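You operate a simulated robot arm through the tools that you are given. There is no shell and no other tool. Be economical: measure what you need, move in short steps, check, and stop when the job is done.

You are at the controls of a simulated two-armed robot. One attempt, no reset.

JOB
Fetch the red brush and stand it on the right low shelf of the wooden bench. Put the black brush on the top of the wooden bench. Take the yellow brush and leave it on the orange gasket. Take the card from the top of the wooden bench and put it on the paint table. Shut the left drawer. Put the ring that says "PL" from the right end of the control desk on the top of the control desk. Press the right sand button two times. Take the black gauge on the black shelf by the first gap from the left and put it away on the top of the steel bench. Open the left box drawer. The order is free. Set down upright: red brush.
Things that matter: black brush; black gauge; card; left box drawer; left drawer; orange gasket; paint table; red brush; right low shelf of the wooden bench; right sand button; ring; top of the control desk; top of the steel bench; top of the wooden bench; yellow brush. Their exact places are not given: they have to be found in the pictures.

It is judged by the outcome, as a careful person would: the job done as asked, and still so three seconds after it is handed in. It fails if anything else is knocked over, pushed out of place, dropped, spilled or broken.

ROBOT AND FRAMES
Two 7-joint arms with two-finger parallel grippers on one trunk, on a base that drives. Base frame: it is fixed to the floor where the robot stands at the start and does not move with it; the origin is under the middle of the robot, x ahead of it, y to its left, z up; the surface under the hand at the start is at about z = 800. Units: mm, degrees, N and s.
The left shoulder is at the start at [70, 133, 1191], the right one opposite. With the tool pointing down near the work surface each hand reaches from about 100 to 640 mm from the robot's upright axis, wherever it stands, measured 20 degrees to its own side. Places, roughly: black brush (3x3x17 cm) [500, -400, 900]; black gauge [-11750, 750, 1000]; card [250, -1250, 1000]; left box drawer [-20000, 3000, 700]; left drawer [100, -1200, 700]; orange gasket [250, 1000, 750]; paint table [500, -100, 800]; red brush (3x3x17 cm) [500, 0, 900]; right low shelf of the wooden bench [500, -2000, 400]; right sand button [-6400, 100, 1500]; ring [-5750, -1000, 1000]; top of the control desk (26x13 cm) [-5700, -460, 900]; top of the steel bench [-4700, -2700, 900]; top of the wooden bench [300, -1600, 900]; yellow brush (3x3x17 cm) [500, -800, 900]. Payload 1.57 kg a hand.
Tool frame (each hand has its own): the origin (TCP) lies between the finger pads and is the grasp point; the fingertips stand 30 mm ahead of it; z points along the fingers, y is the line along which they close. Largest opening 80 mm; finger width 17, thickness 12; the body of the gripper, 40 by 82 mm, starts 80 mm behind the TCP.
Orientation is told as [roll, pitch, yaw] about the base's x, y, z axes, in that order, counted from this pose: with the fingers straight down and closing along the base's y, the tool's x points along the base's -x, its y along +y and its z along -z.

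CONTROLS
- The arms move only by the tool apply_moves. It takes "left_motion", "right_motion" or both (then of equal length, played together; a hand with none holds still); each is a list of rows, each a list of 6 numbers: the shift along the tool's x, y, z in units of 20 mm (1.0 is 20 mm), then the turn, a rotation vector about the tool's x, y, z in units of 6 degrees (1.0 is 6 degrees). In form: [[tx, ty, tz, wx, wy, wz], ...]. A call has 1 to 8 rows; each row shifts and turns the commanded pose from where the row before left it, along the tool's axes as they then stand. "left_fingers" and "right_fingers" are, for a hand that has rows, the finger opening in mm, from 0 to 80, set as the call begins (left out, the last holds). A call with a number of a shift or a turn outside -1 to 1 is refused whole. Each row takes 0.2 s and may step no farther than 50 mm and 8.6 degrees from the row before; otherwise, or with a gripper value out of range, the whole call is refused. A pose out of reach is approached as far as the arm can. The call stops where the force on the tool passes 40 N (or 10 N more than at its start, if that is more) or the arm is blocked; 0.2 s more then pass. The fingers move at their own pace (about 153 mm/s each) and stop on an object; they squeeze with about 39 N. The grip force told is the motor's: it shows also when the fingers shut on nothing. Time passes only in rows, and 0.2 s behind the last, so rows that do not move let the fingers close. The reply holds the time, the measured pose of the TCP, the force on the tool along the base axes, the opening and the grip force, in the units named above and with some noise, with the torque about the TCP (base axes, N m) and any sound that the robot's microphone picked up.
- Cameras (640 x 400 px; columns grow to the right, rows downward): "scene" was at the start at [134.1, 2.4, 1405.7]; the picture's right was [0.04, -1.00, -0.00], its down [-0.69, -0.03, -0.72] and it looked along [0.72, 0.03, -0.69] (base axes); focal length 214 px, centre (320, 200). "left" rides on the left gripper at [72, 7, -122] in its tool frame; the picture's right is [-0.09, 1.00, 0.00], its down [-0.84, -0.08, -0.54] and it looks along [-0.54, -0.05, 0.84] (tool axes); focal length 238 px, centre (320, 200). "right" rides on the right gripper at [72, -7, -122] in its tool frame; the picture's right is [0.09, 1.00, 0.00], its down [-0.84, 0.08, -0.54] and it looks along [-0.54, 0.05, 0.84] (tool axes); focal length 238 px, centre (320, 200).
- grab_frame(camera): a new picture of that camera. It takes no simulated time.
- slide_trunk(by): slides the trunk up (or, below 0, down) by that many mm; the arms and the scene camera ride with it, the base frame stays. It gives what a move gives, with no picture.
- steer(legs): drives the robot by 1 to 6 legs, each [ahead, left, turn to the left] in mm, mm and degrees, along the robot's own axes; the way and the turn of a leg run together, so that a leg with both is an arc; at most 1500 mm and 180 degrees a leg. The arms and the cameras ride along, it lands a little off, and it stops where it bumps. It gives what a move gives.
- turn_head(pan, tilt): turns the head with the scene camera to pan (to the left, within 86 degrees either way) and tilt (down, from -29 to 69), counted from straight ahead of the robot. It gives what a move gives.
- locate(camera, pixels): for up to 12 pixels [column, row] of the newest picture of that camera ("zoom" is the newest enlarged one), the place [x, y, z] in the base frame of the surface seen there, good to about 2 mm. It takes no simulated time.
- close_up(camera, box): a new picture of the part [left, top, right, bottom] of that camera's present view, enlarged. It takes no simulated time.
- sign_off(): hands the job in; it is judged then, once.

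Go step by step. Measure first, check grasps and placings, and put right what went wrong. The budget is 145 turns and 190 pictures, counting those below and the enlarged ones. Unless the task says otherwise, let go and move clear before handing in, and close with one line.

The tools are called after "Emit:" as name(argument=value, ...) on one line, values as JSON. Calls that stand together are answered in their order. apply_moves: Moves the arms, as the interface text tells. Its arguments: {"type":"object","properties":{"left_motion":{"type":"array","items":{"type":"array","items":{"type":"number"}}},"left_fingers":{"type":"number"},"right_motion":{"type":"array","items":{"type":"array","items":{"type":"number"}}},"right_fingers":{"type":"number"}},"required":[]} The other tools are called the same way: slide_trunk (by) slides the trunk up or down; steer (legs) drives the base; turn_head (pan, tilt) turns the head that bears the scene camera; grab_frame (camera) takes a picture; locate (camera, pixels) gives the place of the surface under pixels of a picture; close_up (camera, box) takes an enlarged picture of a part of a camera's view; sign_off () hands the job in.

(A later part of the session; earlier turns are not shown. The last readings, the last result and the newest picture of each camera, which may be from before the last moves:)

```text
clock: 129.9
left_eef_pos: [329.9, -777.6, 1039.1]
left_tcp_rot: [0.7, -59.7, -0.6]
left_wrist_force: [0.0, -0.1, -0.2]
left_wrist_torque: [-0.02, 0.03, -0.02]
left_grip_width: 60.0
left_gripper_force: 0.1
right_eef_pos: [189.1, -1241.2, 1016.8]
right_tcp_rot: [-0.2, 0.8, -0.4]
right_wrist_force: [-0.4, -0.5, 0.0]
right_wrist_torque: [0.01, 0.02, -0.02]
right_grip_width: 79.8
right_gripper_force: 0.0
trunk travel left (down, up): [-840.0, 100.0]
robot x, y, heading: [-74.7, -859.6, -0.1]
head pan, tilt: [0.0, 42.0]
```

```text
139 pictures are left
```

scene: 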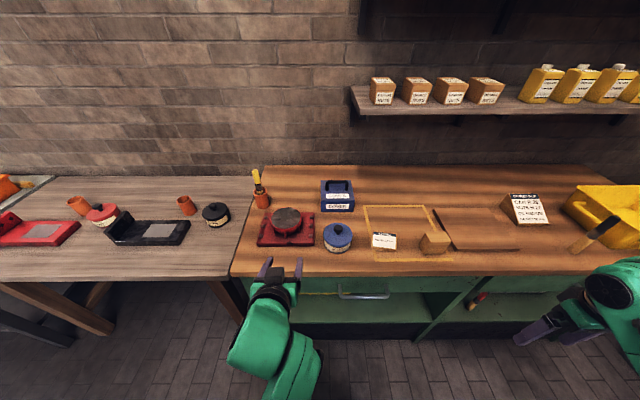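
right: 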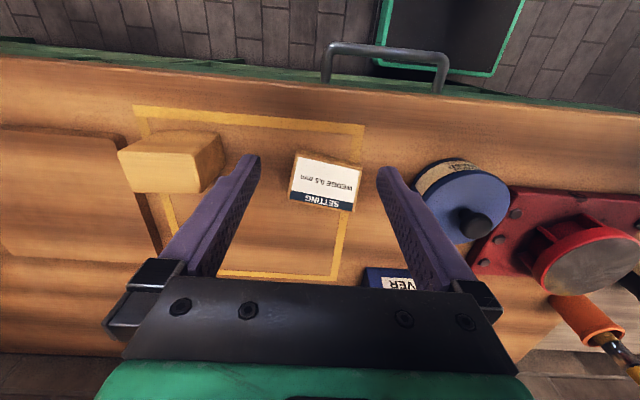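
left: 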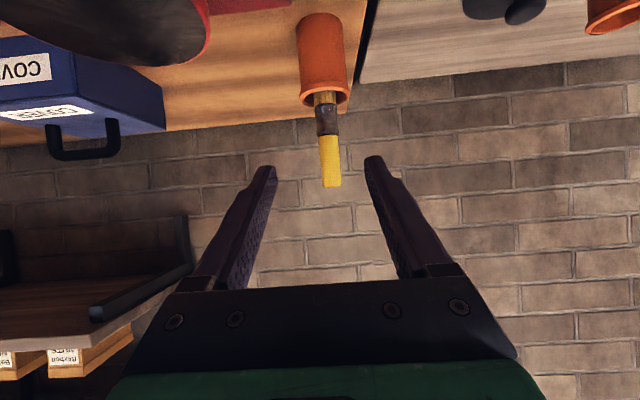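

The card shows at (325,182) in the right view and the yellow brush at (328,150) in the left view. I'll measure both.

Emit:
locate(camera="right", pixels=[[296, 155], [362, 168], [291, 204], [353, 211], [290, 180], [358, 190], [325, 182], [322, 209], [322, 214], [330, 160]])

Emit:
locate(camera="left", pixels=[[331, 180], [329, 150], [327, 120], [325, 98], [319, 150], [339, 150]])

Emit:
close_up(camera="right", box=[260, 120, 400, 230])

```text
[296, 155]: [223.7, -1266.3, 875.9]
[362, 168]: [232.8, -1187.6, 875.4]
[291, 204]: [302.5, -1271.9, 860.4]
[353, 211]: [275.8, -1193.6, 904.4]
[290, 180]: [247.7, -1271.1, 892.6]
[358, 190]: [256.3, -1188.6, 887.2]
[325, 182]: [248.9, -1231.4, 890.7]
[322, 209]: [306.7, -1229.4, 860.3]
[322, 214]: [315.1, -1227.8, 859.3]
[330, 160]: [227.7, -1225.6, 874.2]
```

```text
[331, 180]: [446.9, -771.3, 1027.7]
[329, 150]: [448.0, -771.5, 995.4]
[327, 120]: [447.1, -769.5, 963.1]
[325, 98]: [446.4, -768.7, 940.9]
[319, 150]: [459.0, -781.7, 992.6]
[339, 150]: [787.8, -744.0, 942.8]
```

```text
3.64 times, centred on (330, 175) of right
```

zoom: 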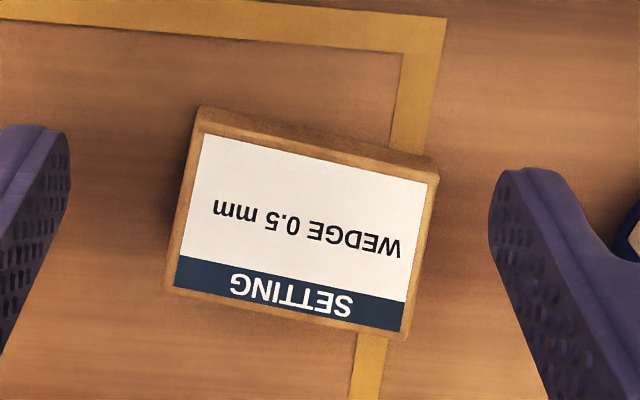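

The front lip of the card spans z 860–875 and its yaw is about -7.5°, so I'll grip it front to back with the hand turned +82.5°. The yellow axis is at about (456,-771). I'll move both hands.

Emit:
apply_moves(left_motion=[[0.71, 0.11, 0.41, 0, 0, 0], [0.71, 0.11, 0.41, 0, 0, 0], [0.71, 0.11, 0.41, 0, 0, 0], [-0.5, 0, 0.866, 0, 0, 0], [-0.5, 0, 0.866, 0, 0, 0], [-0.5, 0, 0.866, 0, 0, 0], [-0.5, 0, 0.866, 0, 0, 0], [-0.5, 0, 0.866, 0, 0, 0]], right_motion=[[0, 0, 0, 0, 0, -1], [0, 0, 0, 0, 0, -1], [0, 0, 0, 0, 0, -1], [0, 0, 0, 0, 0, -1], [0, 0, 0, 0, 0, -1], [0, 0, 0, 0, 0, -1], [0, 0, 0, 0, 0, -1], [0, 0, 0, 0, 0, -1]])

Emit:
apply_moves(left_motion=[[-0.5, 0, 0.866, 0, 0, 0], [-0.1, 0, 0.173, 0, 0, 0], [0, 0, 0, 0, 0, 0], [0, 0, 0, 0, 0, 0], [0, 0, 0, 0, 0, 0], [0, 0, 0, 0, 0, 0]], right_motion=[[0, 0, 0, 0, 0, -1], [0, 0, 0, 0, 0, -1], [0, 0, 0, 0, 0, -1], [0, 0, 0, 0, 0, -1], [0, 0, 0, 0, 0, -1], [0, 0, 0, 0, 0, -0.75]])

Emit:
grab_frame(camera="left")

Emit:
grab_frame(camera="right")

```text
clock: 131.7
left_eef_pos: [426.6, -766.4, 979.1]
left_tcp_rot: [4.2, -58.7, -4.2]
left_wrist_force: [-0.3, 0.1, -0.3]
left_wrist_torque: [-0.01, 0.02, 0.02]
left_grip_width: 60.1
left_gripper_force: 0.0
right_eef_pos: [189.8, -1241.7, 1015.1]
right_tcp_rot: [0.6, 0.8, 47.9]
right_wrist_force: [-0.6, 0.3, 0.4]
right_wrist_torque: [-0.03, 0.04, 0.03]
right_grip_width: 80.1
right_gripper_force: 0.1
trunk travel left (down, up): [-840.0, 100.0]
robot x, y, heading: [-73.4, -862.7, -0.2]
head pan, tilt: [0.0, 42.0]
```

```text
clock: 133.1
left_eef_pos: [451.0, -758.7, 981.1]
left_tcp_rot: [6.3, -59.1, -5.8]
left_wrist_force: [-0.3, 0.5, -0.3]
left_wrist_torque: [-0.01, -0.02, 0.0]
left_grip_width: 60.0
left_gripper_force: 0.0
right_eef_pos: [187.8, -1242.5, 1015.3]
right_tcp_rot: [0.8, 0.2, 82.2]
right_wrist_force: [-0.4, 0.1, 1.5]
right_wrist_torque: [0.01, 0.02, -0.01]
right_grip_width: 80.0
right_gripper_force: 0.0
trunk travel left (down, up): [-840.0, 100.0]
robot x, y, heading: [-76.3, -861.2, -0.2]
head pan, tilt: [0.0, 42.0]
```

```text
137 pictures are left
```

left: 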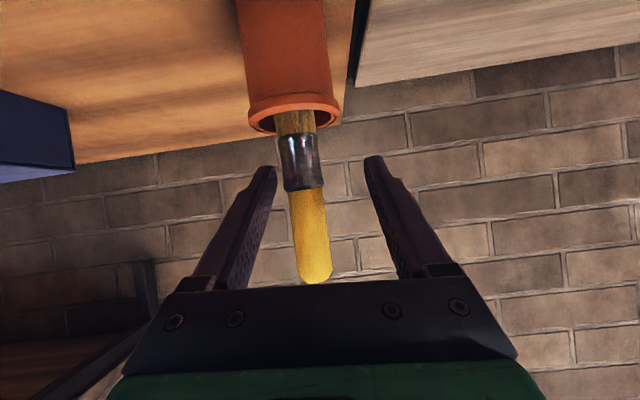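

```text
136 pictures are left
```

right: 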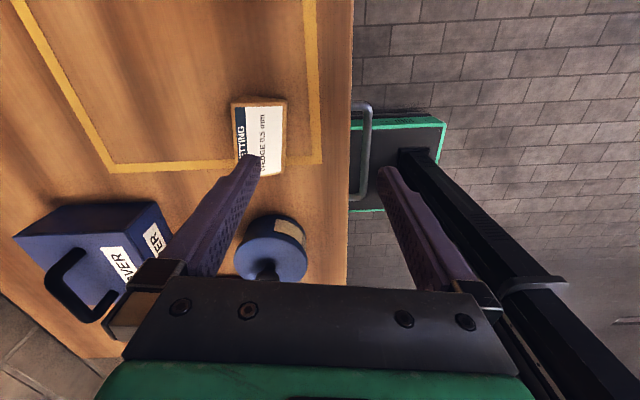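

The left wrist ran to a limit (roll 6°, y 12 mm off) at this lateral offset. I'll retreat it, shift the base left 70, and bring the hand inward where it levelled before.

Emit:
apply_moves(left_motion=[[0.5, 0, -0.866, 0, 0, 0], [0.5, 0, -0.866, 0, 0, 0], [0.5, 0, -0.866, 0, 0, 0], [0.5, 0, -0.866, 0, 0, 0], [0.5, 0, -0.866, 0, 0, 0], [0, 0, 0, 0.3, 0, -0.45], [0, 0, 0, 0, 0, 0]])

Emit:
steer(legs=[[0, 70, 0.2]])

Emit:
apply_moves(left_motion=[[0, -0.7, 0, 0, 0, 0], [0, -0.7, 0, 0, 0, 0], [0, -0.7, 0, 0, 0, 0], [0, -0.7, 0, 0, 0, 0], [0, -0.7, 0, 0, 0, 0], [0, 0, 0, 0, 0, 0], [0, 0, 0, 0, 0, 0]])

```text
clock: 134.7
left_eef_pos: [355.5, -764.7, 990.0]
left_tcp_rot: [0.2, -60.5, -1.8]
left_wrist_force: [-0.5, 0.0, 0.1]
left_wrist_torque: [-0.01, 0.0, -0.01]
left_grip_width: 60.0
left_gripper_force: 0.1
right_eef_pos: [187.4, -1242.0, 1015.0]
right_tcp_rot: [0.9, 0.3, 82.3]
right_wrist_force: [-1.2, 0.3, 0.2]
right_wrist_torque: [0.0, -0.01, -0.01]
right_grip_width: 80.2
right_gripper_force: 0.0
trunk travel left (down, up): [-840.0, 100.0]
robot x, y, heading: [-74.2, -861.5, -0.2]
head pan, tilt: [0.0, 42.0]
```

```text
clock: 135.7
left_eef_pos: [353.8, -698.1, 988.0]
left_tcp_rot: [0.5, -60.1, -2.1]
left_wrist_force: [-0.4, 0.3, -0.2]
left_wrist_torque: [0.01, 0.02, 0.02]
left_grip_width: 60.2
left_gripper_force: 0.1
right_eef_pos: [190.5, -1175.8, 1014.5]
right_tcp_rot: [0.8, 0.1, 82.3]
right_wrist_force: [-1.1, -0.6, 0.4]
right_wrist_torque: [0.02, 0.01, 0.01]
right_grip_width: 80.2
right_gripper_force: 0.0
trunk travel left (down, up): [-840.0, 100.0]
robot x, y, heading: [-71.5, -790.3, -0.3]
head pan, tilt: [0.0, 42.0]
```

```text
clock: 136.7
left_eef_pos: [345.1, -736.2, 973.8]
left_tcp_rot: [16.3, -59.7, -20.0]
left_wrist_force: [0.9, 0.5, -0.5]
left_wrist_torque: [0.02, -0.02, 0.03]
left_grip_width: 59.9
left_gripper_force: 0.0
right_eef_pos: [188.3, -1172.4, 1014.5]
right_tcp_rot: [0.9, 0.2, 82.4]
right_wrist_force: [-0.6, -0.7, 0.1]
right_wrist_torque: [0.03, 0.0, -0.02]
right_grip_width: 79.9
right_gripper_force: 0.0
trunk travel left (down, up): [-840.0, 100.0]
robot x, y, heading: [-77.0, -791.1, -0.0]
head pan, tilt: [0.0, 42.0]
stopped in row 5 (left hand): the arm was blocked; the commanded pose is now the measured one
```

Moving inward is the limiting direction. I'll go outward again and lower the pitch to -30°, which suits the gasket anyway.

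Emit:
apply_moves(left_motion=[[0, 0.8, 0, 0, 1, 0], [0, 0.8, 0, 0, 1, 0], [0, 0.8, 0, 0, 1, 0], [0, 0.8, 0, 0, 1, 0], [0, 0, 0, 0, 1, 0]])

Emit:
steer(legs=[[0, -70, 0]])

```text
clock: 138.1
left_eef_pos: [346.9, -640.5, 969.1]
left_tcp_rot: [17.3, -27.8, -15.7]
left_wrist_force: [1.5, -0.5, 0.2]
left_wrist_torque: [-0.03, 0.0, 0.01]
left_grip_width: 60.2
left_gripper_force: 0.0
right_eef_pos: [189.8, -1172.1, 1014.6]
right_tcp_rot: [0.6, 0.2, 82.5]
right_wrist_force: [0.6, -0.3, -0.5]
right_wrist_torque: [0.0, -0.01, -0.02]
right_grip_width: 80.0
right_gripper_force: 0.0
trunk travel left (down, up): [-840.0, 100.0]
robot x, y, heading: [-74.0, -790.1, 0.0]
head pan, tilt: [0.0, 42.0]
stopped in row 5 (left hand): the arm was blocked; the commanded pose is now the measured one
```

```text
clock: 139.1
left_eef_pos: [346.8, -707.8, 970.2]
left_tcp_rot: [17.1, -27.8, -15.4]
left_wrist_force: [-1.4, 0.9, -0.3]
left_wrist_torque: [-0.08, 0.01, -0.03]
left_grip_width: 60.0
left_gripper_force: 0.0
right_eef_pos: [190.9, -1236.8, 1016.9]
right_tcp_rot: [1.0, 0.5, 82.4]
right_wrist_force: [0.2, 0.4, 0.4]
right_wrist_torque: [-0.05, 0.01, 0.03]
right_grip_width: 79.9
right_gripper_force: 0.1
trunk travel left (down, up): [-840.0, 100.0]
robot x, y, heading: [-72.8, -860.3, -0.0]
head pan, tilt: [0.0, 42.0]
```

I'll level the hand's orientation and look.

Emit:
apply_moves(left_motion=[[0, 0, 0, 0.54, 0.11, -0.76], [0, 0, 0, 0.54, 0.11, -0.76], [0, 0, 0, 0.54, 0.11, -0.76], [0, 0, 0, 0, 0, 0]])

Emit:
grab_frame(camera="scene")

Emit:
grab_frame(camera="left")

```text
clock: 140.3
left_eef_pos: [342.9, -684.8, 963.2]
left_tcp_rot: [6.7, -27.2, -3.7]
left_wrist_force: [-0.9, -0.4, 0.2]
left_wrist_torque: [0.01, 0.0, 0.0]
left_grip_width: 59.8
left_gripper_force: 0.0
right_eef_pos: [190.5, -1240.2, 1016.6]
right_tcp_rot: [0.8, 0.3, 82.6]
right_wrist_force: [-0.6, -0.9, 0.1]
right_wrist_torque: [-0.01, 0.03, -0.01]
right_grip_width: 80.3
right_gripper_force: 0.1
trunk travel left (down, up): [-840.0, 100.0]
robot x, y, heading: [-75.5, -860.6, -0.1]
head pan, tilt: [0.0, 42.0]
stopped in row 4 (left hand): the arm was blocked; the commanded pose is now the measured one
```

```text
135 pictures are left
```

scene: 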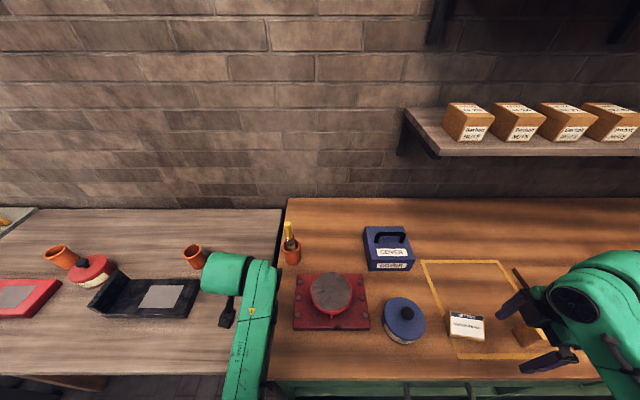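

```text
134 pictures are left
```

left: 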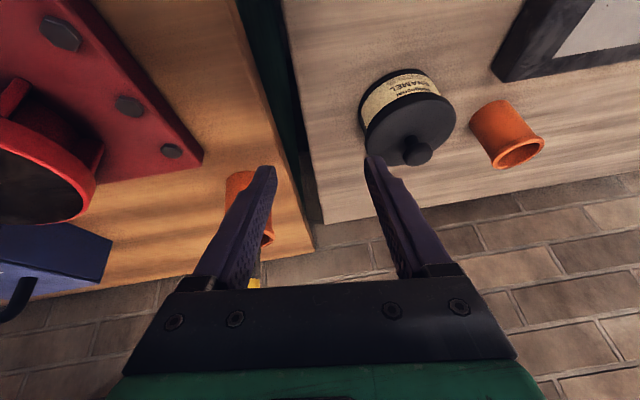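

The left arm is pressing a joint limit. I'll turn it back toward fingers-down and raise it, as in its comfortable start pose.

Emit:
apply_moves(left_motion=[[-0.45, 0.3, -0.9, 0, 0.9, 0], [-0.4, 0.3, -0.9, 0, 0.9, 0], [-0.3, 0.3, -0.9, 0, 0.9, 0], [-0.2, 0.3, -0.9, 0, 0.9, 0], [0, 0.3, -0.9, 0, 0.9, 0], [0, 0.3, -0.9, 0, 0, 0], [0, 0, -0.9, 0, 0, 0]])

Emit:
grab_frame(camera="scene")

```text
clock: 141.1
left_eef_pos: [343.4, -602.6, 1003.0]
left_tcp_rot: [17.5, -10.5, -1.6]
left_wrist_force: [-0.8, -0.3, 0.2]
left_wrist_torque: [-0.04, 0.01, 0.03]
left_grip_width: 60.4
left_gripper_force: 0.0
left hand out of reach, approached as far as the arm can: row 3, 4
right_eef_pos: [191.4, -1240.1, 1015.2]
right_tcp_rot: [0.8, 0.3, 82.6]
right_wrist_force: [0.1, 0.0, -0.4]
right_wrist_torque: [0.0, 0.0, -0.02]
right_grip_width: 80.0
right_gripper_force: 0.0
trunk travel left (down, up): [-840.0, 100.0]
robot x, y, heading: [-71.9, -859.3, 0.3]
head pan, tilt: [0.0, 42.0]
stopped in row 4 (left hand): the arm was blocked; the commanded pose is now the measured one
```

```text
133 pictures are left
```

scene: 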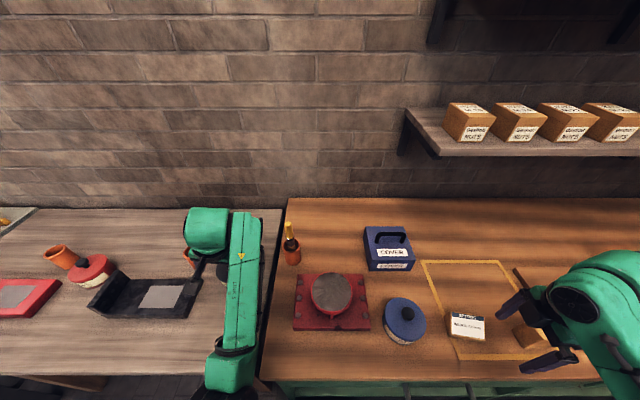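

The arm hangs at the left with a 17° roll. I'll try un-rolling while drawing it back toward the body.

Emit:
apply_moves(left_motion=[[0.8, 0, 0, 0.7, 0, 0], [0.8, 0, 0, 0.7, 0, 0], [0.8, 0, 0, 0.7, 0, 0], [0.8, 0, 0, 0.7, 0, 0]])

Emit:
apply_moves(left_motion=[[0.5, 0.5, -0.5, 0, 0.5, 0], [0.5, 0.5, -0.5, 0, 0.5, 0], [0.5, 0.5, -0.5, 0, 0.5, 0], [0, 0, 0, 0, 0, 0]])

Emit:
grab_frame(camera="scene")

```text
clock: 141.9
left_eef_pos: [299.4, -546.3, 1007.7]
left_tcp_rot: [17.5, -9.6, -2.0]
left_wrist_force: [-0.8, 0.6, 0.7]
left_wrist_torque: [-0.02, 0.02, -0.02]
left_grip_width: 60.2
left_gripper_force: 0.1
left hand out of reach, approached as far as the arm can: row 3
right_eef_pos: [189.3, -1240.6, 1014.9]
right_tcp_rot: [0.7, 0.3, 82.5]
right_wrist_force: [0.0, -0.6, 0.5]
right_wrist_torque: [0.04, -0.02, -0.01]
right_grip_width: 79.9
right_gripper_force: 0.0
trunk travel left (down, up): [-840.0, 100.0]
robot x, y, heading: [-75.5, -860.8, 0.1]
head pan, tilt: [0.0, 42.0]
stopped in row 3 (left hand): the arm was blocked; the commanded pose is now the measured one
```

```text
clock: 142.5
left_eef_pos: [269.7, -483.0, 1046.1]
left_tcp_rot: [26.7, -3.9, 1.8]
left_wrist_force: [-0.1, -0.1, 0.3]
left_wrist_torque: [0.0, 0.0, -0.01]
left_grip_width: 59.6
left_gripper_force: 0.0
left hand out of reach, approached as far as the arm can: row 2
right_eef_pos: [189.7, -1239.3, 1015.5]
right_tcp_rot: [0.8, 0.3, 82.6]
right_wrist_force: [0.0, -0.9, 1.3]
right_wrist_torque: [0.02, -0.01, 0.01]
right_grip_width: 79.9
right_gripper_force: 0.0
trunk travel left (down, up): [-840.0, 100.0]
robot x, y, heading: [-75.9, -856.4, 0.1]
head pan, tilt: [0.0, 42.0]
stopped in row 2 (left hand): the arm was blocked; the commanded pose is now the measured one
```

```text
132 pictures are left
```

scene: 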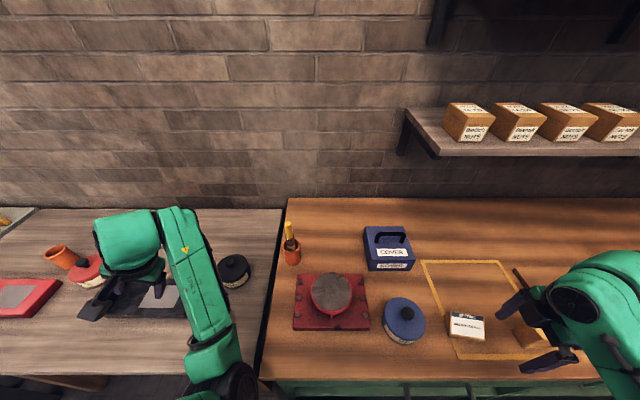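

The left arm's elbow has swung inboard. I'll park it drawn in toward the body and do the rest mainly with the right hand.

Emit:
apply_moves(left_motion=[[1, 0, 0, 0, 0, 0], [1, 0, 0, 0, 0, 0], [1, 0, 0, 0, 0, 0], [1, 0, 0, 0, 0, 0], [1, 0, 0, 0, 0, 0], [1, 0, 0, 0, 0, 0]])

Emit:
apply_moves(left_motion=[[0, 0, 0, 0.8, 0, 0], [0, 0, 0, 0.8, 0, 0], [0, 0, 0, 0.8, 0, 0], [0, 0, 0, 0.8, 0, 0]])

Emit:
grab_frame(camera="scene")

```text
clock: 143.8
left_eef_pos: [167.0, -447.1, 1070.0]
left_tcp_rot: [36.1, -4.2, 1.5]
left_wrist_force: [0.3, 0.8, 0.0]
left_wrist_torque: [-0.02, 0.02, -0.02]
left_grip_width: 60.1
left_gripper_force: 0.0
left hand out of reach, approached as far as the arm can: row 6
right_eef_pos: [191.1, -1239.9, 1016.0]
right_tcp_rot: [0.8, 0.3, 82.5]
right_wrist_force: [0.3, 0.3, -0.1]
right_wrist_torque: [-0.02, 0.0, -0.01]
right_grip_width: 80.0
right_gripper_force: 0.0
trunk travel left (down, up): [-840.0, 100.0]
robot x, y, heading: [-70.1, -855.4, 0.1]
head pan, tilt: [0.0, 42.0]
stopped in row 6 (left hand): the arm was blocked; the commanded pose is now the measured one
```

```text
clock: 144.8
left_eef_pos: [165.9, -448.5, 1069.5]
left_tcp_rot: [16.7, -4.2, 1.6]
left_wrist_force: [-1.0, -0.3, 0.2]
left_wrist_torque: [0.0, 0.0, 0.02]
left_grip_width: 59.8
left_gripper_force: 0.0
right_eef_pos: [190.1, -1241.3, 1015.1]
right_tcp_rot: [0.8, 0.2, 82.6]
right_wrist_force: [0.0, -0.1, -0.8]
right_wrist_torque: [0.0, 0.0, 0.0]
right_grip_width: 79.9
right_gripper_force: 0.0
trunk travel left (down, up): [-840.0, 100.0]
robot x, y, heading: [-74.7, -862.0, 0.1]
head pan, tilt: [0.0, 42.0]
```

```text
131 pictures are left
```

scene: 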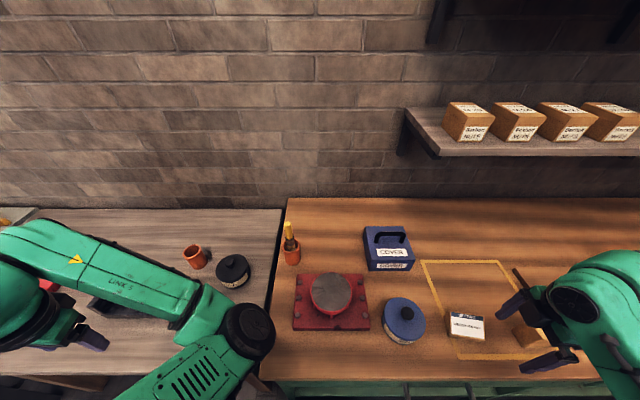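

The left hand now answers. I'll check where the left elbow sits relative to the bench before working with the right hand.

Emit:
locate(camera="scene", pixels=[[248, 325], [200, 380], [60, 250], [265, 310], [290, 240], [288, 225], [465, 325]])

Emit:
apply_moves(left_motion=[[0, 0, -0.8, 0.8, 0, 0], [0, 0, -0.8, 0.8, 0, 0], [0, 0, -0.8, 0.8, 0, 0], [0, 0, -0.8, 0.4, 0.5, 0]])

Emit:
grab_frame(camera="scene")

```text
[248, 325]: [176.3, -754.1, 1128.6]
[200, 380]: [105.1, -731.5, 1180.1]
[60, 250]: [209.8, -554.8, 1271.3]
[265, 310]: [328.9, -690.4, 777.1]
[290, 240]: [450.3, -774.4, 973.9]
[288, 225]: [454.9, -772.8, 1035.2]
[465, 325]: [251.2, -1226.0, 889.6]
```

```text
clock: 145.8
left_eef_pos: [162.7, -459.3, 1132.8]
left_tcp_rot: [-0.1, -1.2, 1.5]
left_wrist_force: [0.6, 0.5, 0.0]
left_wrist_torque: [0.01, 0.02, -0.03]
left_grip_width: 60.0
left_gripper_force: 0.0
right_eef_pos: [190.4, -1241.3, 1015.7]
right_tcp_rot: [0.9, 0.3, 82.5]
right_wrist_force: [-0.5, -0.2, 0.4]
right_wrist_torque: [0.02, -0.02, 0.01]
right_grip_width: 79.9
right_gripper_force: 0.0
trunk travel left (down, up): [-840.0, 100.0]
robot x, y, heading: [-74.3, -861.4, 0.1]
head pan, tilt: [0.0, 42.0]
```

```text
130 pictures are left
```

scene: 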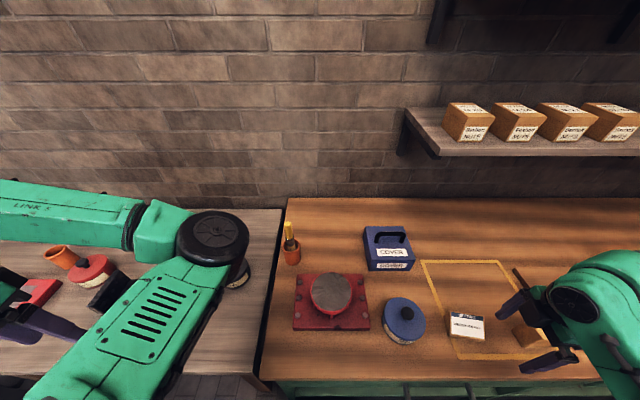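

The left hand is level and high, out of the way. Now the right hand goes over the card.

Emit:
apply_moves(right_motion=[[-0.33, -0.97, 0, 0, 0, 0], [-0.33, -0.97, 0, 0, 0, 0], [-0.33, -0.97, 0, 0, 0, 0], [0, 0, 1, 0, 0, 0], [0, 0, 1, 0, 0, 0], [0, 0, 1, 0, 0, 0], [0, 0, 1, 0, 0, 0]])

Emit:
grab_frame(camera="right")

Emit:
close_up(camera="scene", box=[400, 240, 600, 390])

```text
clock: 147.4
left_eef_pos: [162.5, -460.0, 1132.3]
left_tcp_rot: [0.0, -1.2, 1.5]
left_wrist_force: [-0.5, 0.6, 0.0]
left_wrist_torque: [0.02, 0.0, -0.02]
left_grip_width: 59.8
left_gripper_force: 0.1
right_eef_pos: [249.5, -1229.2, 936.6]
right_tcp_rot: [0.8, 0.3, 82.7]
right_wrist_force: [0.9, -0.3, -0.5]
right_wrist_torque: [0.0, 0.02, -0.02]
right_grip_width: 80.0
right_gripper_force: 0.0
trunk travel left (down, up): [-840.0, 100.0]
robot x, y, heading: [-72.6, -860.8, 0.2]
head pan, tilt: [0.0, 42.0]
```

```text
129 pictures are left
```

right: 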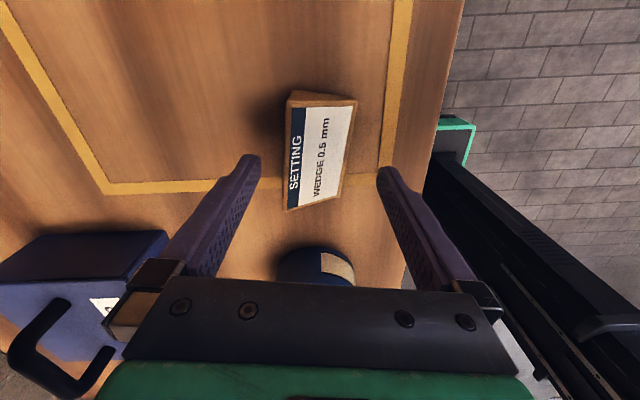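

```text
2.67 times, centred on (500, 315) of scene
```

zoom: 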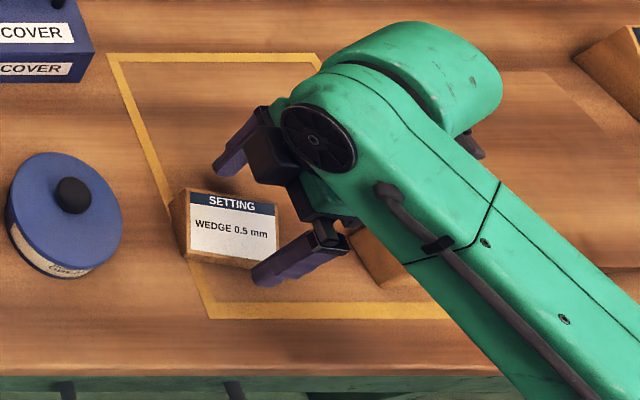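

I'll measure the card's edges under the hand from this view.

Emit:
close_up(camera="right", box=[240, 70, 400, 230])

Emit:
locate(camera="right", pixels=[[352, 112], [340, 188], [347, 150], [290, 150], [286, 150], [292, 95], [350, 103], [320, 98], [287, 205], [295, 150]])

```text
2.50 times, centred on (320, 150) of right
```

zoom: 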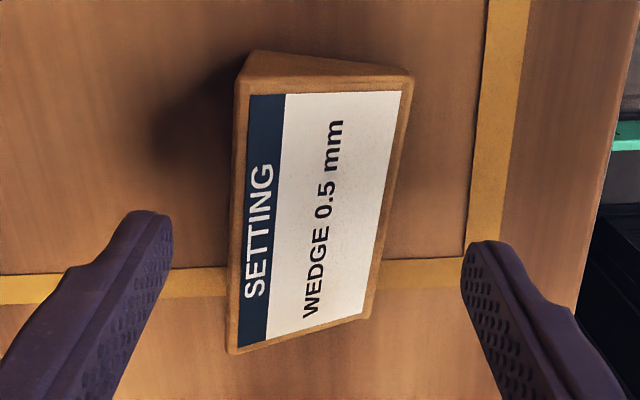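

```text
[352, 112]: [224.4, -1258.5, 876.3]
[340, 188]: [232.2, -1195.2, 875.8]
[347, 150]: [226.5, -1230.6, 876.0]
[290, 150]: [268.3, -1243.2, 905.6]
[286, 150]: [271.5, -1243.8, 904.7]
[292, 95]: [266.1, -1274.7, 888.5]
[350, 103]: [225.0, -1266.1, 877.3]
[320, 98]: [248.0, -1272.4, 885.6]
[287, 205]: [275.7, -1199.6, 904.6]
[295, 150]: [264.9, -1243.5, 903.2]
```

The card spans x 225–273 and y -1193 to -1273, with a 16 mm front lip. The hand is centered, so I'll lower to z 892 and close.

Emit:
apply_moves(right_motion=[[0.05, 0, 1, 0, 0, 0], [0, 0, 1, 0, 0, 0], [0, 0, 0.2, 0, 0, 0]])

Emit:
apply_moves(right_motion=[[0, 0, 0, 0, 0, 0], [0, 0, 0, 0, 0, 0], [0, 0, 0, 0, 0, 0]], right_fingers=0)

Emit:
apply_moves(right_motion=[[0, 0, -0.5, 0, 0, 0], [0, 0, -0.5, 0, 0, 0]])

Emit:
grab_frame(camera="right")

```text
clock: 148.2
left_eef_pos: [162.0, -458.6, 1132.5]
left_tcp_rot: [-0.1, -1.3, 1.6]
left_wrist_force: [-1.4, 0.1, 0.2]
left_wrist_torque: [0.0, 0.0, 0.03]
left_grip_width: 60.1
left_gripper_force: 0.1
right_eef_pos: [249.9, -1230.1, 890.7]
right_tcp_rot: [0.7, 0.3, 82.7]
right_wrist_force: [0.3, -1.5, 0.7]
right_wrist_torque: [0.0, -0.11, -0.04]
right_grip_width: 80.1
right_gripper_force: 0.0
trunk travel left (down, up): [-840.0, 100.0]
robot x, y, heading: [-73.6, -862.6, 0.3]
head pan, tilt: [0.0, 42.0]
```

```text
clock: 149.0
left_eef_pos: [160.1, -458.3, 1131.6]
left_tcp_rot: [-0.3, -1.1, 1.6]
left_wrist_force: [0.4, -1.1, 0.2]
left_wrist_torque: [0.02, 0.0, 0.01]
left_grip_width: 60.3
left_gripper_force: 0.0
right_eef_pos: [249.9, -1231.2, 890.4]
right_tcp_rot: [0.8, 0.3, 82.5]
right_wrist_force: [1.4, -0.5, 2.1]
right_wrist_torque: [0.07, -0.16, -0.08]
right_grip_width: 48.2
right_gripper_force: 39.5
trunk travel left (down, up): [-840.0, 100.0]
robot x, y, heading: [-74.1, -860.9, 0.1]
head pan, tilt: [0.0, 42.0]
```

```text
clock: 149.6
left_eef_pos: [161.1, -458.4, 1132.8]
left_tcp_rot: [-0.1, -1.1, 1.7]
left_wrist_force: [0.2, 0.2, 0.1]
left_wrist_torque: [0.02, -0.01, 0.0]
left_grip_width: 60.0
left_gripper_force: 0.1
right_eef_pos: [249.3, -1230.9, 910.1]
right_tcp_rot: [0.9, 0.3, 82.6]
right_wrist_force: [-0.1, 0.1, -2.1]
right_wrist_torque: [0.01, 0.0, 0.02]
right_grip_width: 48.5
right_gripper_force: 39.2
trunk travel left (down, up): [-840.0, 100.0]
robot x, y, heading: [-72.5, -856.8, 0.1]
head pan, tilt: [0.0, 42.0]
```

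```text
126 pictures are left
```

right: 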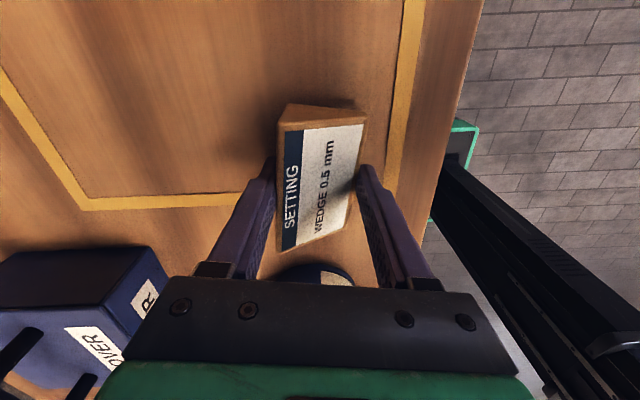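

The card is gripped with the fingers at 48 mm. I'll raise it and drive to the paint table.

Emit:
apply_moves(right_motion=[[0, 0, -1, 0, 0, 0], [0, 0, -1, 0, 0, 0], [0, 0, -1, 0, 0, 0], [0, 0, -1, 0, 0, 0], [0, 0, -1, 0, 0, 0], [0, 0, -1, 0, 0, 0]])

Emit:
steer(legs=[[-150, 0, 0], [0, 710, 0], [170, 0, 0]])

Emit:
turn_head(pan=-15, tilt=48)

Emit:
grab_frame(camera="scene")

```text
clock: 151.0
left_eef_pos: [161.8, -460.0, 1132.3]
left_tcp_rot: [-0.1, -1.2, 1.7]
left_wrist_force: [1.2, -0.2, 0.5]
left_wrist_torque: [-0.01, -0.03, -0.02]
left_grip_width: 59.9
left_gripper_force: 0.1
right_eef_pos: [250.7, -1229.6, 1031.1]
right_tcp_rot: [0.8, 0.4, 82.6]
right_wrist_force: [0.0, 0.2, -2.0]
right_wrist_torque: [-0.05, 0.01, -0.01]
right_grip_width: 48.3
right_gripper_force: 39.0
trunk travel left (down, up): [-840.0, 100.0]
robot x, y, heading: [-71.7, -860.7, 0.3]
head pan, tilt: [0.0, 42.0]
```

```text
clock: 156.9
left_eef_pos: [177.5, 248.6, 1133.3]
left_tcp_rot: [-0.1, -1.5, 1.7]
left_wrist_force: [0.3, 0.8, -0.5]
left_wrist_torque: [0.02, -0.06, -0.02]
left_grip_width: 60.2
left_gripper_force: 0.1
right_eef_pos: [265.9, -520.8, 1030.9]
right_tcp_rot: [0.7, 0.2, 82.6]
right_wrist_force: [-1.6, -0.3, -2.3]
right_wrist_torque: [-0.01, -0.03, -0.01]
right_grip_width: 48.7
right_gripper_force: 38.6
trunk travel left (down, up): [-840.0, 100.0]
robot x, y, heading: [-56.9, -149.6, 0.0]
head pan, tilt: [0.0, 42.0]
```

```text
clock: 157.7
left_eef_pos: [179.7, 250.1, 1131.0]
left_tcp_rot: [-0.1, -1.3, 1.5]
left_wrist_force: [0.3, 0.6, -0.5]
left_wrist_torque: [0.01, 0.02, -0.01]
left_grip_width: 60.0
left_gripper_force: 0.0
right_eef_pos: [269.3, -521.4, 1030.1]
right_tcp_rot: [0.7, 0.3, 82.6]
right_wrist_force: [0.1, -0.2, -2.1]
right_wrist_torque: [-0.02, 0.04, -0.01]
right_grip_width: 48.4
right_gripper_force: 39.3
trunk travel left (down, up): [-840.0, 100.0]
robot x, y, heading: [-59.3, -154.4, 0.1]
head pan, tilt: [-15.0, 48.0]
```

```text
125 pictures are left
```

scene: 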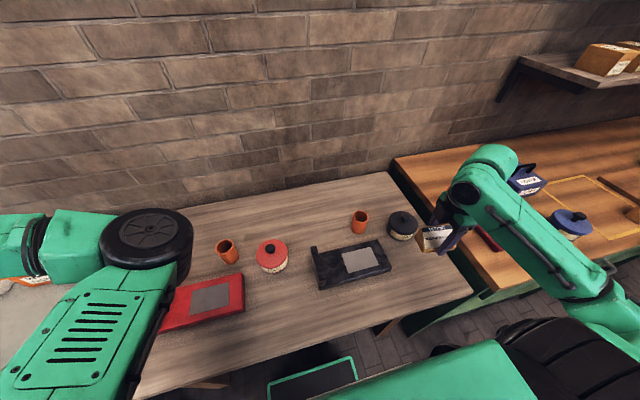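

I'll check the table's free area under the card.

Emit:
locate(camera="scene", pixels=[[430, 290], [460, 290], [440, 270], [415, 245], [402, 240], [390, 268], [465, 285], [400, 320]])

Emit:
grab_frame(camera="right")

```text
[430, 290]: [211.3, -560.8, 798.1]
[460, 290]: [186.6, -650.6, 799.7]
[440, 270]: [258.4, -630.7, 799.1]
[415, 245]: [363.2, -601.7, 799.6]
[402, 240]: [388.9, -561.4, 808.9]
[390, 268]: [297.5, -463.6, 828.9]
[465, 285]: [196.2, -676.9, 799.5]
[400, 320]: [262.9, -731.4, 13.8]
```

```text
124 pictures are left
```

right: 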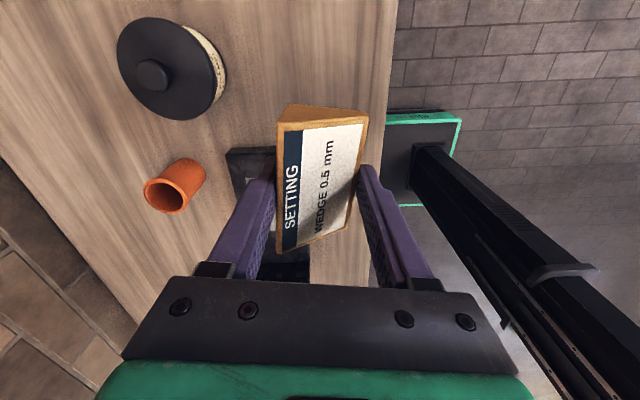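

The spot around (265,-575) is clear. I'll shift right 55 and lower to near contact.

Emit:
apply_moves(right_motion=[[0.9, -0.12, 0, 0, 0, 0], [0.9, -0.12, 0, 0, 0, 0], [0.9, -0.12, 0, 0, 0, 0], [0, 0, 1, 0, 0, 0], [0, 0, 1, 0, 0, 0], [0, 0, 1, 0, 0, 0], [0, 0, 1, 0, 0, 0], [0, 0, 1, 0, 0, 0]])

Emit:
apply_moves(right_motion=[[0, 0, 1, 0, 0, 0], [0, 0, 1, 0, 0, 0], [0, 0, 1, 0, 0, 0], [0, 0, 1, 0, 0, 0], [0, 0, 0.6, 0, 0, 0]])

Emit:
apply_moves(right_motion=[[0, 0, 0.2, 0, 0, 0], [0, 0, 0.1, 0, 0, 0]])

Emit:
grab_frame(camera="scene")

```text
clock: 159.5
left_eef_pos: [179.2, 250.3, 1132.0]
left_tcp_rot: [-0.1, -1.2, 1.5]
left_wrist_force: [0.6, 0.1, 0.1]
left_wrist_torque: [0.04, 0.0, -0.03]
left_grip_width: 60.0
left_gripper_force: 0.0
right_eef_pos: [266.9, -576.8, 930.1]
right_tcp_rot: [0.8, 0.3, 82.6]
right_wrist_force: [-0.5, -0.3, -2.3]
right_wrist_torque: [0.0, 0.04, 0.03]
right_grip_width: 48.2
right_gripper_force: 38.9
trunk travel left (down, up): [-840.0, 100.0]
robot x, y, heading: [-56.9, -152.2, -0.2]
head pan, tilt: [-15.0, 48.0]
```

```text
clock: 160.7
left_eef_pos: [179.9, 249.7, 1131.5]
left_tcp_rot: [-0.1, -1.3, 1.6]
left_wrist_force: [-0.4, 0.3, -0.1]
left_wrist_torque: [0.04, 0.01, 0.02]
left_grip_width: 60.2
left_gripper_force: 0.1
right_eef_pos: [266.1, -575.8, 838.5]
right_tcp_rot: [0.8, 0.3, 82.6]
right_wrist_force: [-0.9, 0.4, -2.0]
right_wrist_torque: [0.02, 0.01, 0.01]
right_grip_width: 48.3
right_gripper_force: 38.6
trunk travel left (down, up): [-840.0, 100.0]
robot x, y, heading: [-56.0, -149.1, -0.2]
head pan, tilt: [-15.0, 48.0]
```

```text
clock: 161.3
left_eef_pos: [178.4, 248.8, 1132.1]
left_tcp_rot: [-0.1, -1.2, 1.5]
left_wrist_force: [-0.7, 0.1, 0.0]
left_wrist_torque: [0.02, -0.04, -0.01]
left_grip_width: 60.0
left_gripper_force: 0.0
right_eef_pos: [265.7, -576.0, 831.9]
right_tcp_rot: [0.8, 0.3, 82.6]
right_wrist_force: [-0.3, -0.3, -2.1]
right_wrist_torque: [0.01, 0.02, 0.0]
right_grip_width: 48.2
right_gripper_force: 39.1
trunk travel left (down, up): [-840.0, 100.0]
robot x, y, heading: [-61.7, -149.6, 0.1]
head pan, tilt: [-15.0, 48.0]
```

```text
123 pictures are left
```

scene: 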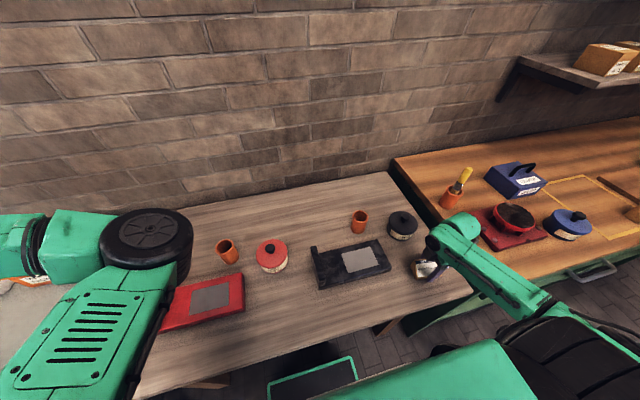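

Just above the table. One more small step, then I'll release and rise.

Emit:
apply_moves(right_motion=[[0, 0, 0.1, 0, 0, 0], [0, 0, 0, 0, 0, 0]])

Emit:
apply_moves(right_motion=[[0, 0, 0, 0, 0, 0], [0, 0, 0, 0, 0, 0], [0, 0, -1, 0, 0, 0], [0, 0, -1, 0, 0, 0], [0, 0, -1, 0, 0, 0], [0, 0, -1, 0, 0, 0], [0, 0, -1, 0, 0, 0], [0, 0, -1, 0, 0, 0]], right_fingers=75)

Emit:
grab_frame(camera="right")

```text
clock: 161.9
left_eef_pos: [179.6, 249.8, 1132.3]
left_tcp_rot: [-0.1, -1.2, 1.5]
left_wrist_force: [-0.1, 0.2, -0.4]
left_wrist_torque: [0.05, 0.02, 0.04]
left_grip_width: 59.9
left_gripper_force: 0.0
right_eef_pos: [265.4, -576.1, 831.5]
right_tcp_rot: [0.8, 0.3, 82.6]
right_wrist_force: [0.3, 0.4, -0.3]
right_wrist_torque: [-0.12, -0.04, 0.01]
right_grip_width: 48.3
right_gripper_force: 39.0
trunk travel left (down, up): [-840.0, 100.0]
robot x, y, heading: [-55.6, -150.6, 0.1]
head pan, tilt: [-15.0, 48.0]
```

```text
clock: 163.7
left_eef_pos: [179.3, 249.2, 1132.0]
left_tcp_rot: [-0.2, -1.3, 1.6]
left_wrist_force: [0.7, -0.6, 0.1]
left_wrist_torque: [-0.03, -0.01, 0.03]
left_grip_width: 59.8
left_gripper_force: 0.1
right_eef_pos: [267.5, -576.4, 951.3]
right_tcp_rot: [0.9, 0.4, 82.4]
right_wrist_force: [0.1, 0.1, 0.3]
right_wrist_torque: [0.01, 0.03, 0.02]
right_grip_width: 75.0
right_gripper_force: 0.1
trunk travel left (down, up): [-840.0, 100.0]
robot x, y, heading: [-55.0, -148.9, -0.0]
head pan, tilt: [-15.0, 48.0]
```

```text
122 pictures are left
```

right: 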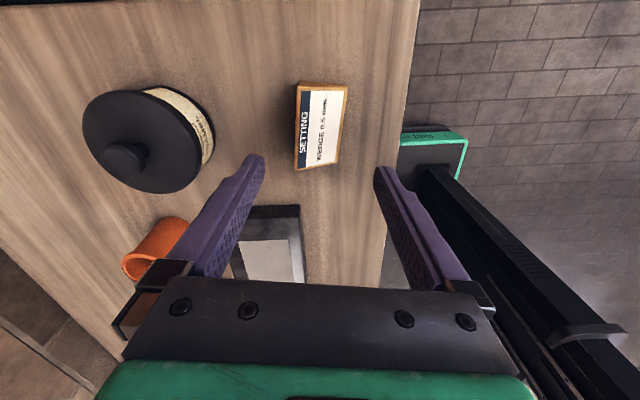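

The card stands on the paint table. Now the right hand rises and turns back to yaw 0 for the yellow brush.

Emit:
apply_moves(right_motion=[[0, 0, -1, 0, 0, 1], [0, 0, -1, 0, 0, 1], [0, 0, -1, 0, 0, 1], [0, 0, -1, 0, 0, 1], [0, 0, -1, 0, 0, 1], [0, 0, -1, 0, 0, 1], [0, 0, -1, 0, 0, 1], [0, 0, 0, 0, 0, 1]], right_fingers=80)

Emit:
apply_moves(right_motion=[[0, 0, 0, 0, 0, 1], [0, 0, 0, 0, 0, 1], [0, 0, 0, 0, 0, 1], [0, 0, 0, 0, 0, 1], [0, 0, 0, 0, 0, 1], [0, 0, 0, 0, 0, 0.75]])

Emit:
steer(legs=[[0, -320, 0]])

Emit:
apply_moves(right_motion=[[-0.95, 0.7, 0, 0, 0, 0], [-0.95, 0.7, 0, 0, 0, 0], [-0.95, 0.7, 0, 0, 0, 0], [-0.95, 0.7, 0, 0, 0, 0], [-0.95, 0.7, 0, 0, 0, 0], [-0.95, 0.7, 0, 0, 0, 0], [-0.95, 0.7, 0, 0, 0, 0], [-0.95, 0.7, 0, 0, 0, 0]])

Emit:
grab_frame(camera="right")

```text
clock: 165.5
left_eef_pos: [178.8, 250.4, 1132.1]
left_tcp_rot: [-0.1, -1.2, 1.6]
left_wrist_force: [0.3, 0.1, 0.0]
left_wrist_torque: [-0.01, 0.0, -0.01]
left_grip_width: 60.0
left_gripper_force: 0.1
right_eef_pos: [269.1, -575.0, 1090.7]
right_tcp_rot: [0.3, 0.7, 34.4]
right_wrist_force: [0.1, 0.3, 0.4]
right_wrist_torque: [0.03, 0.01, 0.03]
right_grip_width: 80.0
right_gripper_force: 0.1
trunk travel left (down, up): [-840.0, 100.0]
robot x, y, heading: [-55.5, -150.1, 0.0]
head pan, tilt: [-15.0, 48.0]
```

```text
clock: 166.9
left_eef_pos: [180.3, 248.7, 1131.2]
left_tcp_rot: [0.0, -1.2, 1.5]
left_wrist_force: [-0.5, 0.3, -0.4]
left_wrist_torque: [0.01, -0.02, 0.02]
left_grip_width: 60.0
left_gripper_force: 0.1
right_eef_pos: [269.3, -576.0, 1090.4]
right_tcp_rot: [-0.2, 0.8, 0.0]
right_wrist_force: [-0.3, -0.1, 0.2]
right_wrist_torque: [-0.01, -0.01, 0.0]
right_grip_width: 79.9
right_gripper_force: 0.1
trunk travel left (down, up): [-840.0, 100.0]
robot x, y, heading: [-56.4, -149.6, 0.1]
head pan, tilt: [-15.0, 48.0]
```

```text
clock: 169.0
left_eef_pos: [180.0, -69.9, 1131.2]
left_tcp_rot: [-0.2, -1.2, 1.8]
left_wrist_force: [0.3, -0.2, 0.4]
left_wrist_torque: [-0.02, 0.02, -0.01]
left_grip_width: 60.0
left_gripper_force: 0.0
right_eef_pos: [270.7, -892.9, 1092.2]
right_tcp_rot: [-0.3, 0.9, 0.2]
right_wrist_force: [0.7, 0.3, -0.5]
right_wrist_torque: [0.03, -0.02, -0.04]
right_grip_width: 80.2
right_gripper_force: 0.0
trunk travel left (down, up): [-840.0, 100.0]
robot x, y, heading: [-55.1, -471.1, 0.1]
head pan, tilt: [-15.0, 48.0]
```

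```text
clock: 170.8
left_eef_pos: [180.3, -68.9, 1131.8]
left_tcp_rot: [-0.2, -1.3, 1.7]
left_wrist_force: [0.4, 0.3, 0.1]
left_wrist_torque: [0.0, 0.0, 0.01]
left_grip_width: 60.0
left_gripper_force: 0.1
right_eef_pos: [423.3, -780.3, 1087.7]
right_tcp_rot: [-0.2, 0.9, 0.1]
right_wrist_force: [0.5, -0.1, -1.1]
right_wrist_torque: [-0.03, 0.0, 0.01]
right_grip_width: 80.0
right_gripper_force: 0.0
trunk travel left (down, up): [-840.0, 100.0]
robot x, y, heading: [-57.2, -471.2, 0.3]
head pan, tilt: [-15.0, 48.0]
```

```text
121 pictures are left
```

right: 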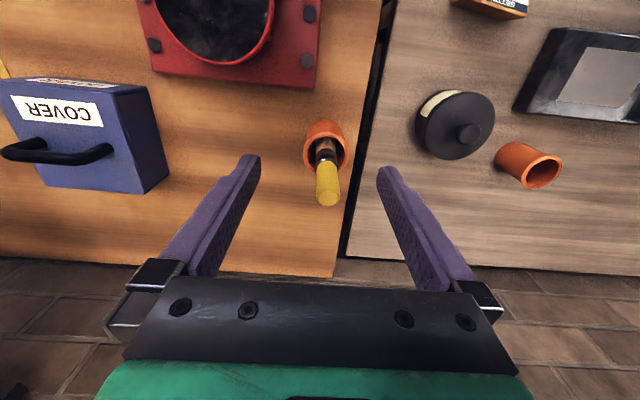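

Emit:
locate(camera="right", pixels=[[328, 198], [328, 180], [326, 165], [318, 182], [339, 182], [327, 155]])

```text
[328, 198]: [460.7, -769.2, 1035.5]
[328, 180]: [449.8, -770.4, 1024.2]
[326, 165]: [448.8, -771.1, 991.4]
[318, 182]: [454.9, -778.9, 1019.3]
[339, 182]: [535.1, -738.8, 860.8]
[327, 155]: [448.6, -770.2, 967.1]
```

The yellow axis is at (459,-770) with its top at 1035. I'll move above it, lower to z≈1000 and grip.

Emit:
apply_moves(right_motion=[[-0.9, 0.25, 0, 0, 0, 0], [-0.9, 0.25, 0, 0, 0, 0], [0, 0, 1, 0, 0, 0], [0, 0, 1, 0, 0, 0], [0, 0, 1, 0, 0, 0], [0, 0, 1, 0, 0, 0], [0, 0, 0.4, 0, 0, 0]])

Emit:
grab_frame(camera="right")

```text
clock: 172.4
left_eef_pos: [178.3, -69.9, 1131.7]
left_tcp_rot: [-0.1, -1.2, 1.7]
left_wrist_force: [0.2, 0.6, 0.7]
left_wrist_torque: [-0.01, 0.02, 0.01]
left_grip_width: 59.8
left_gripper_force: 0.0
right_eef_pos: [457.7, -771.8, 999.1]
right_tcp_rot: [-0.1, 0.9, 0.2]
right_wrist_force: [0.1, -0.4, -0.2]
right_wrist_torque: [-0.02, 0.01, 0.02]
right_grip_width: 80.0
right_gripper_force: 0.0
trunk travel left (down, up): [-840.0, 100.0]
robot x, y, heading: [-55.4, -473.3, 0.1]
head pan, tilt: [-15.0, 48.0]
```

```text
120 pictures are left
```

right: 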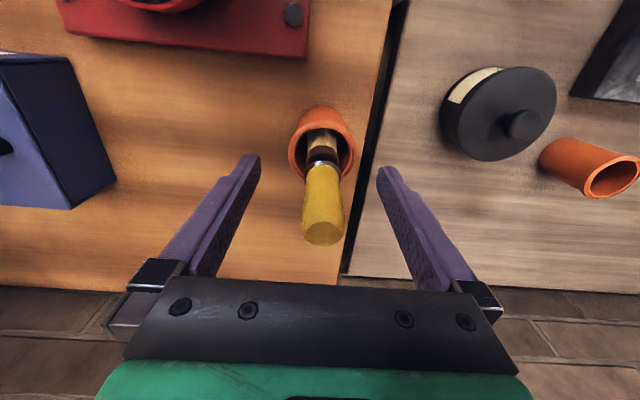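

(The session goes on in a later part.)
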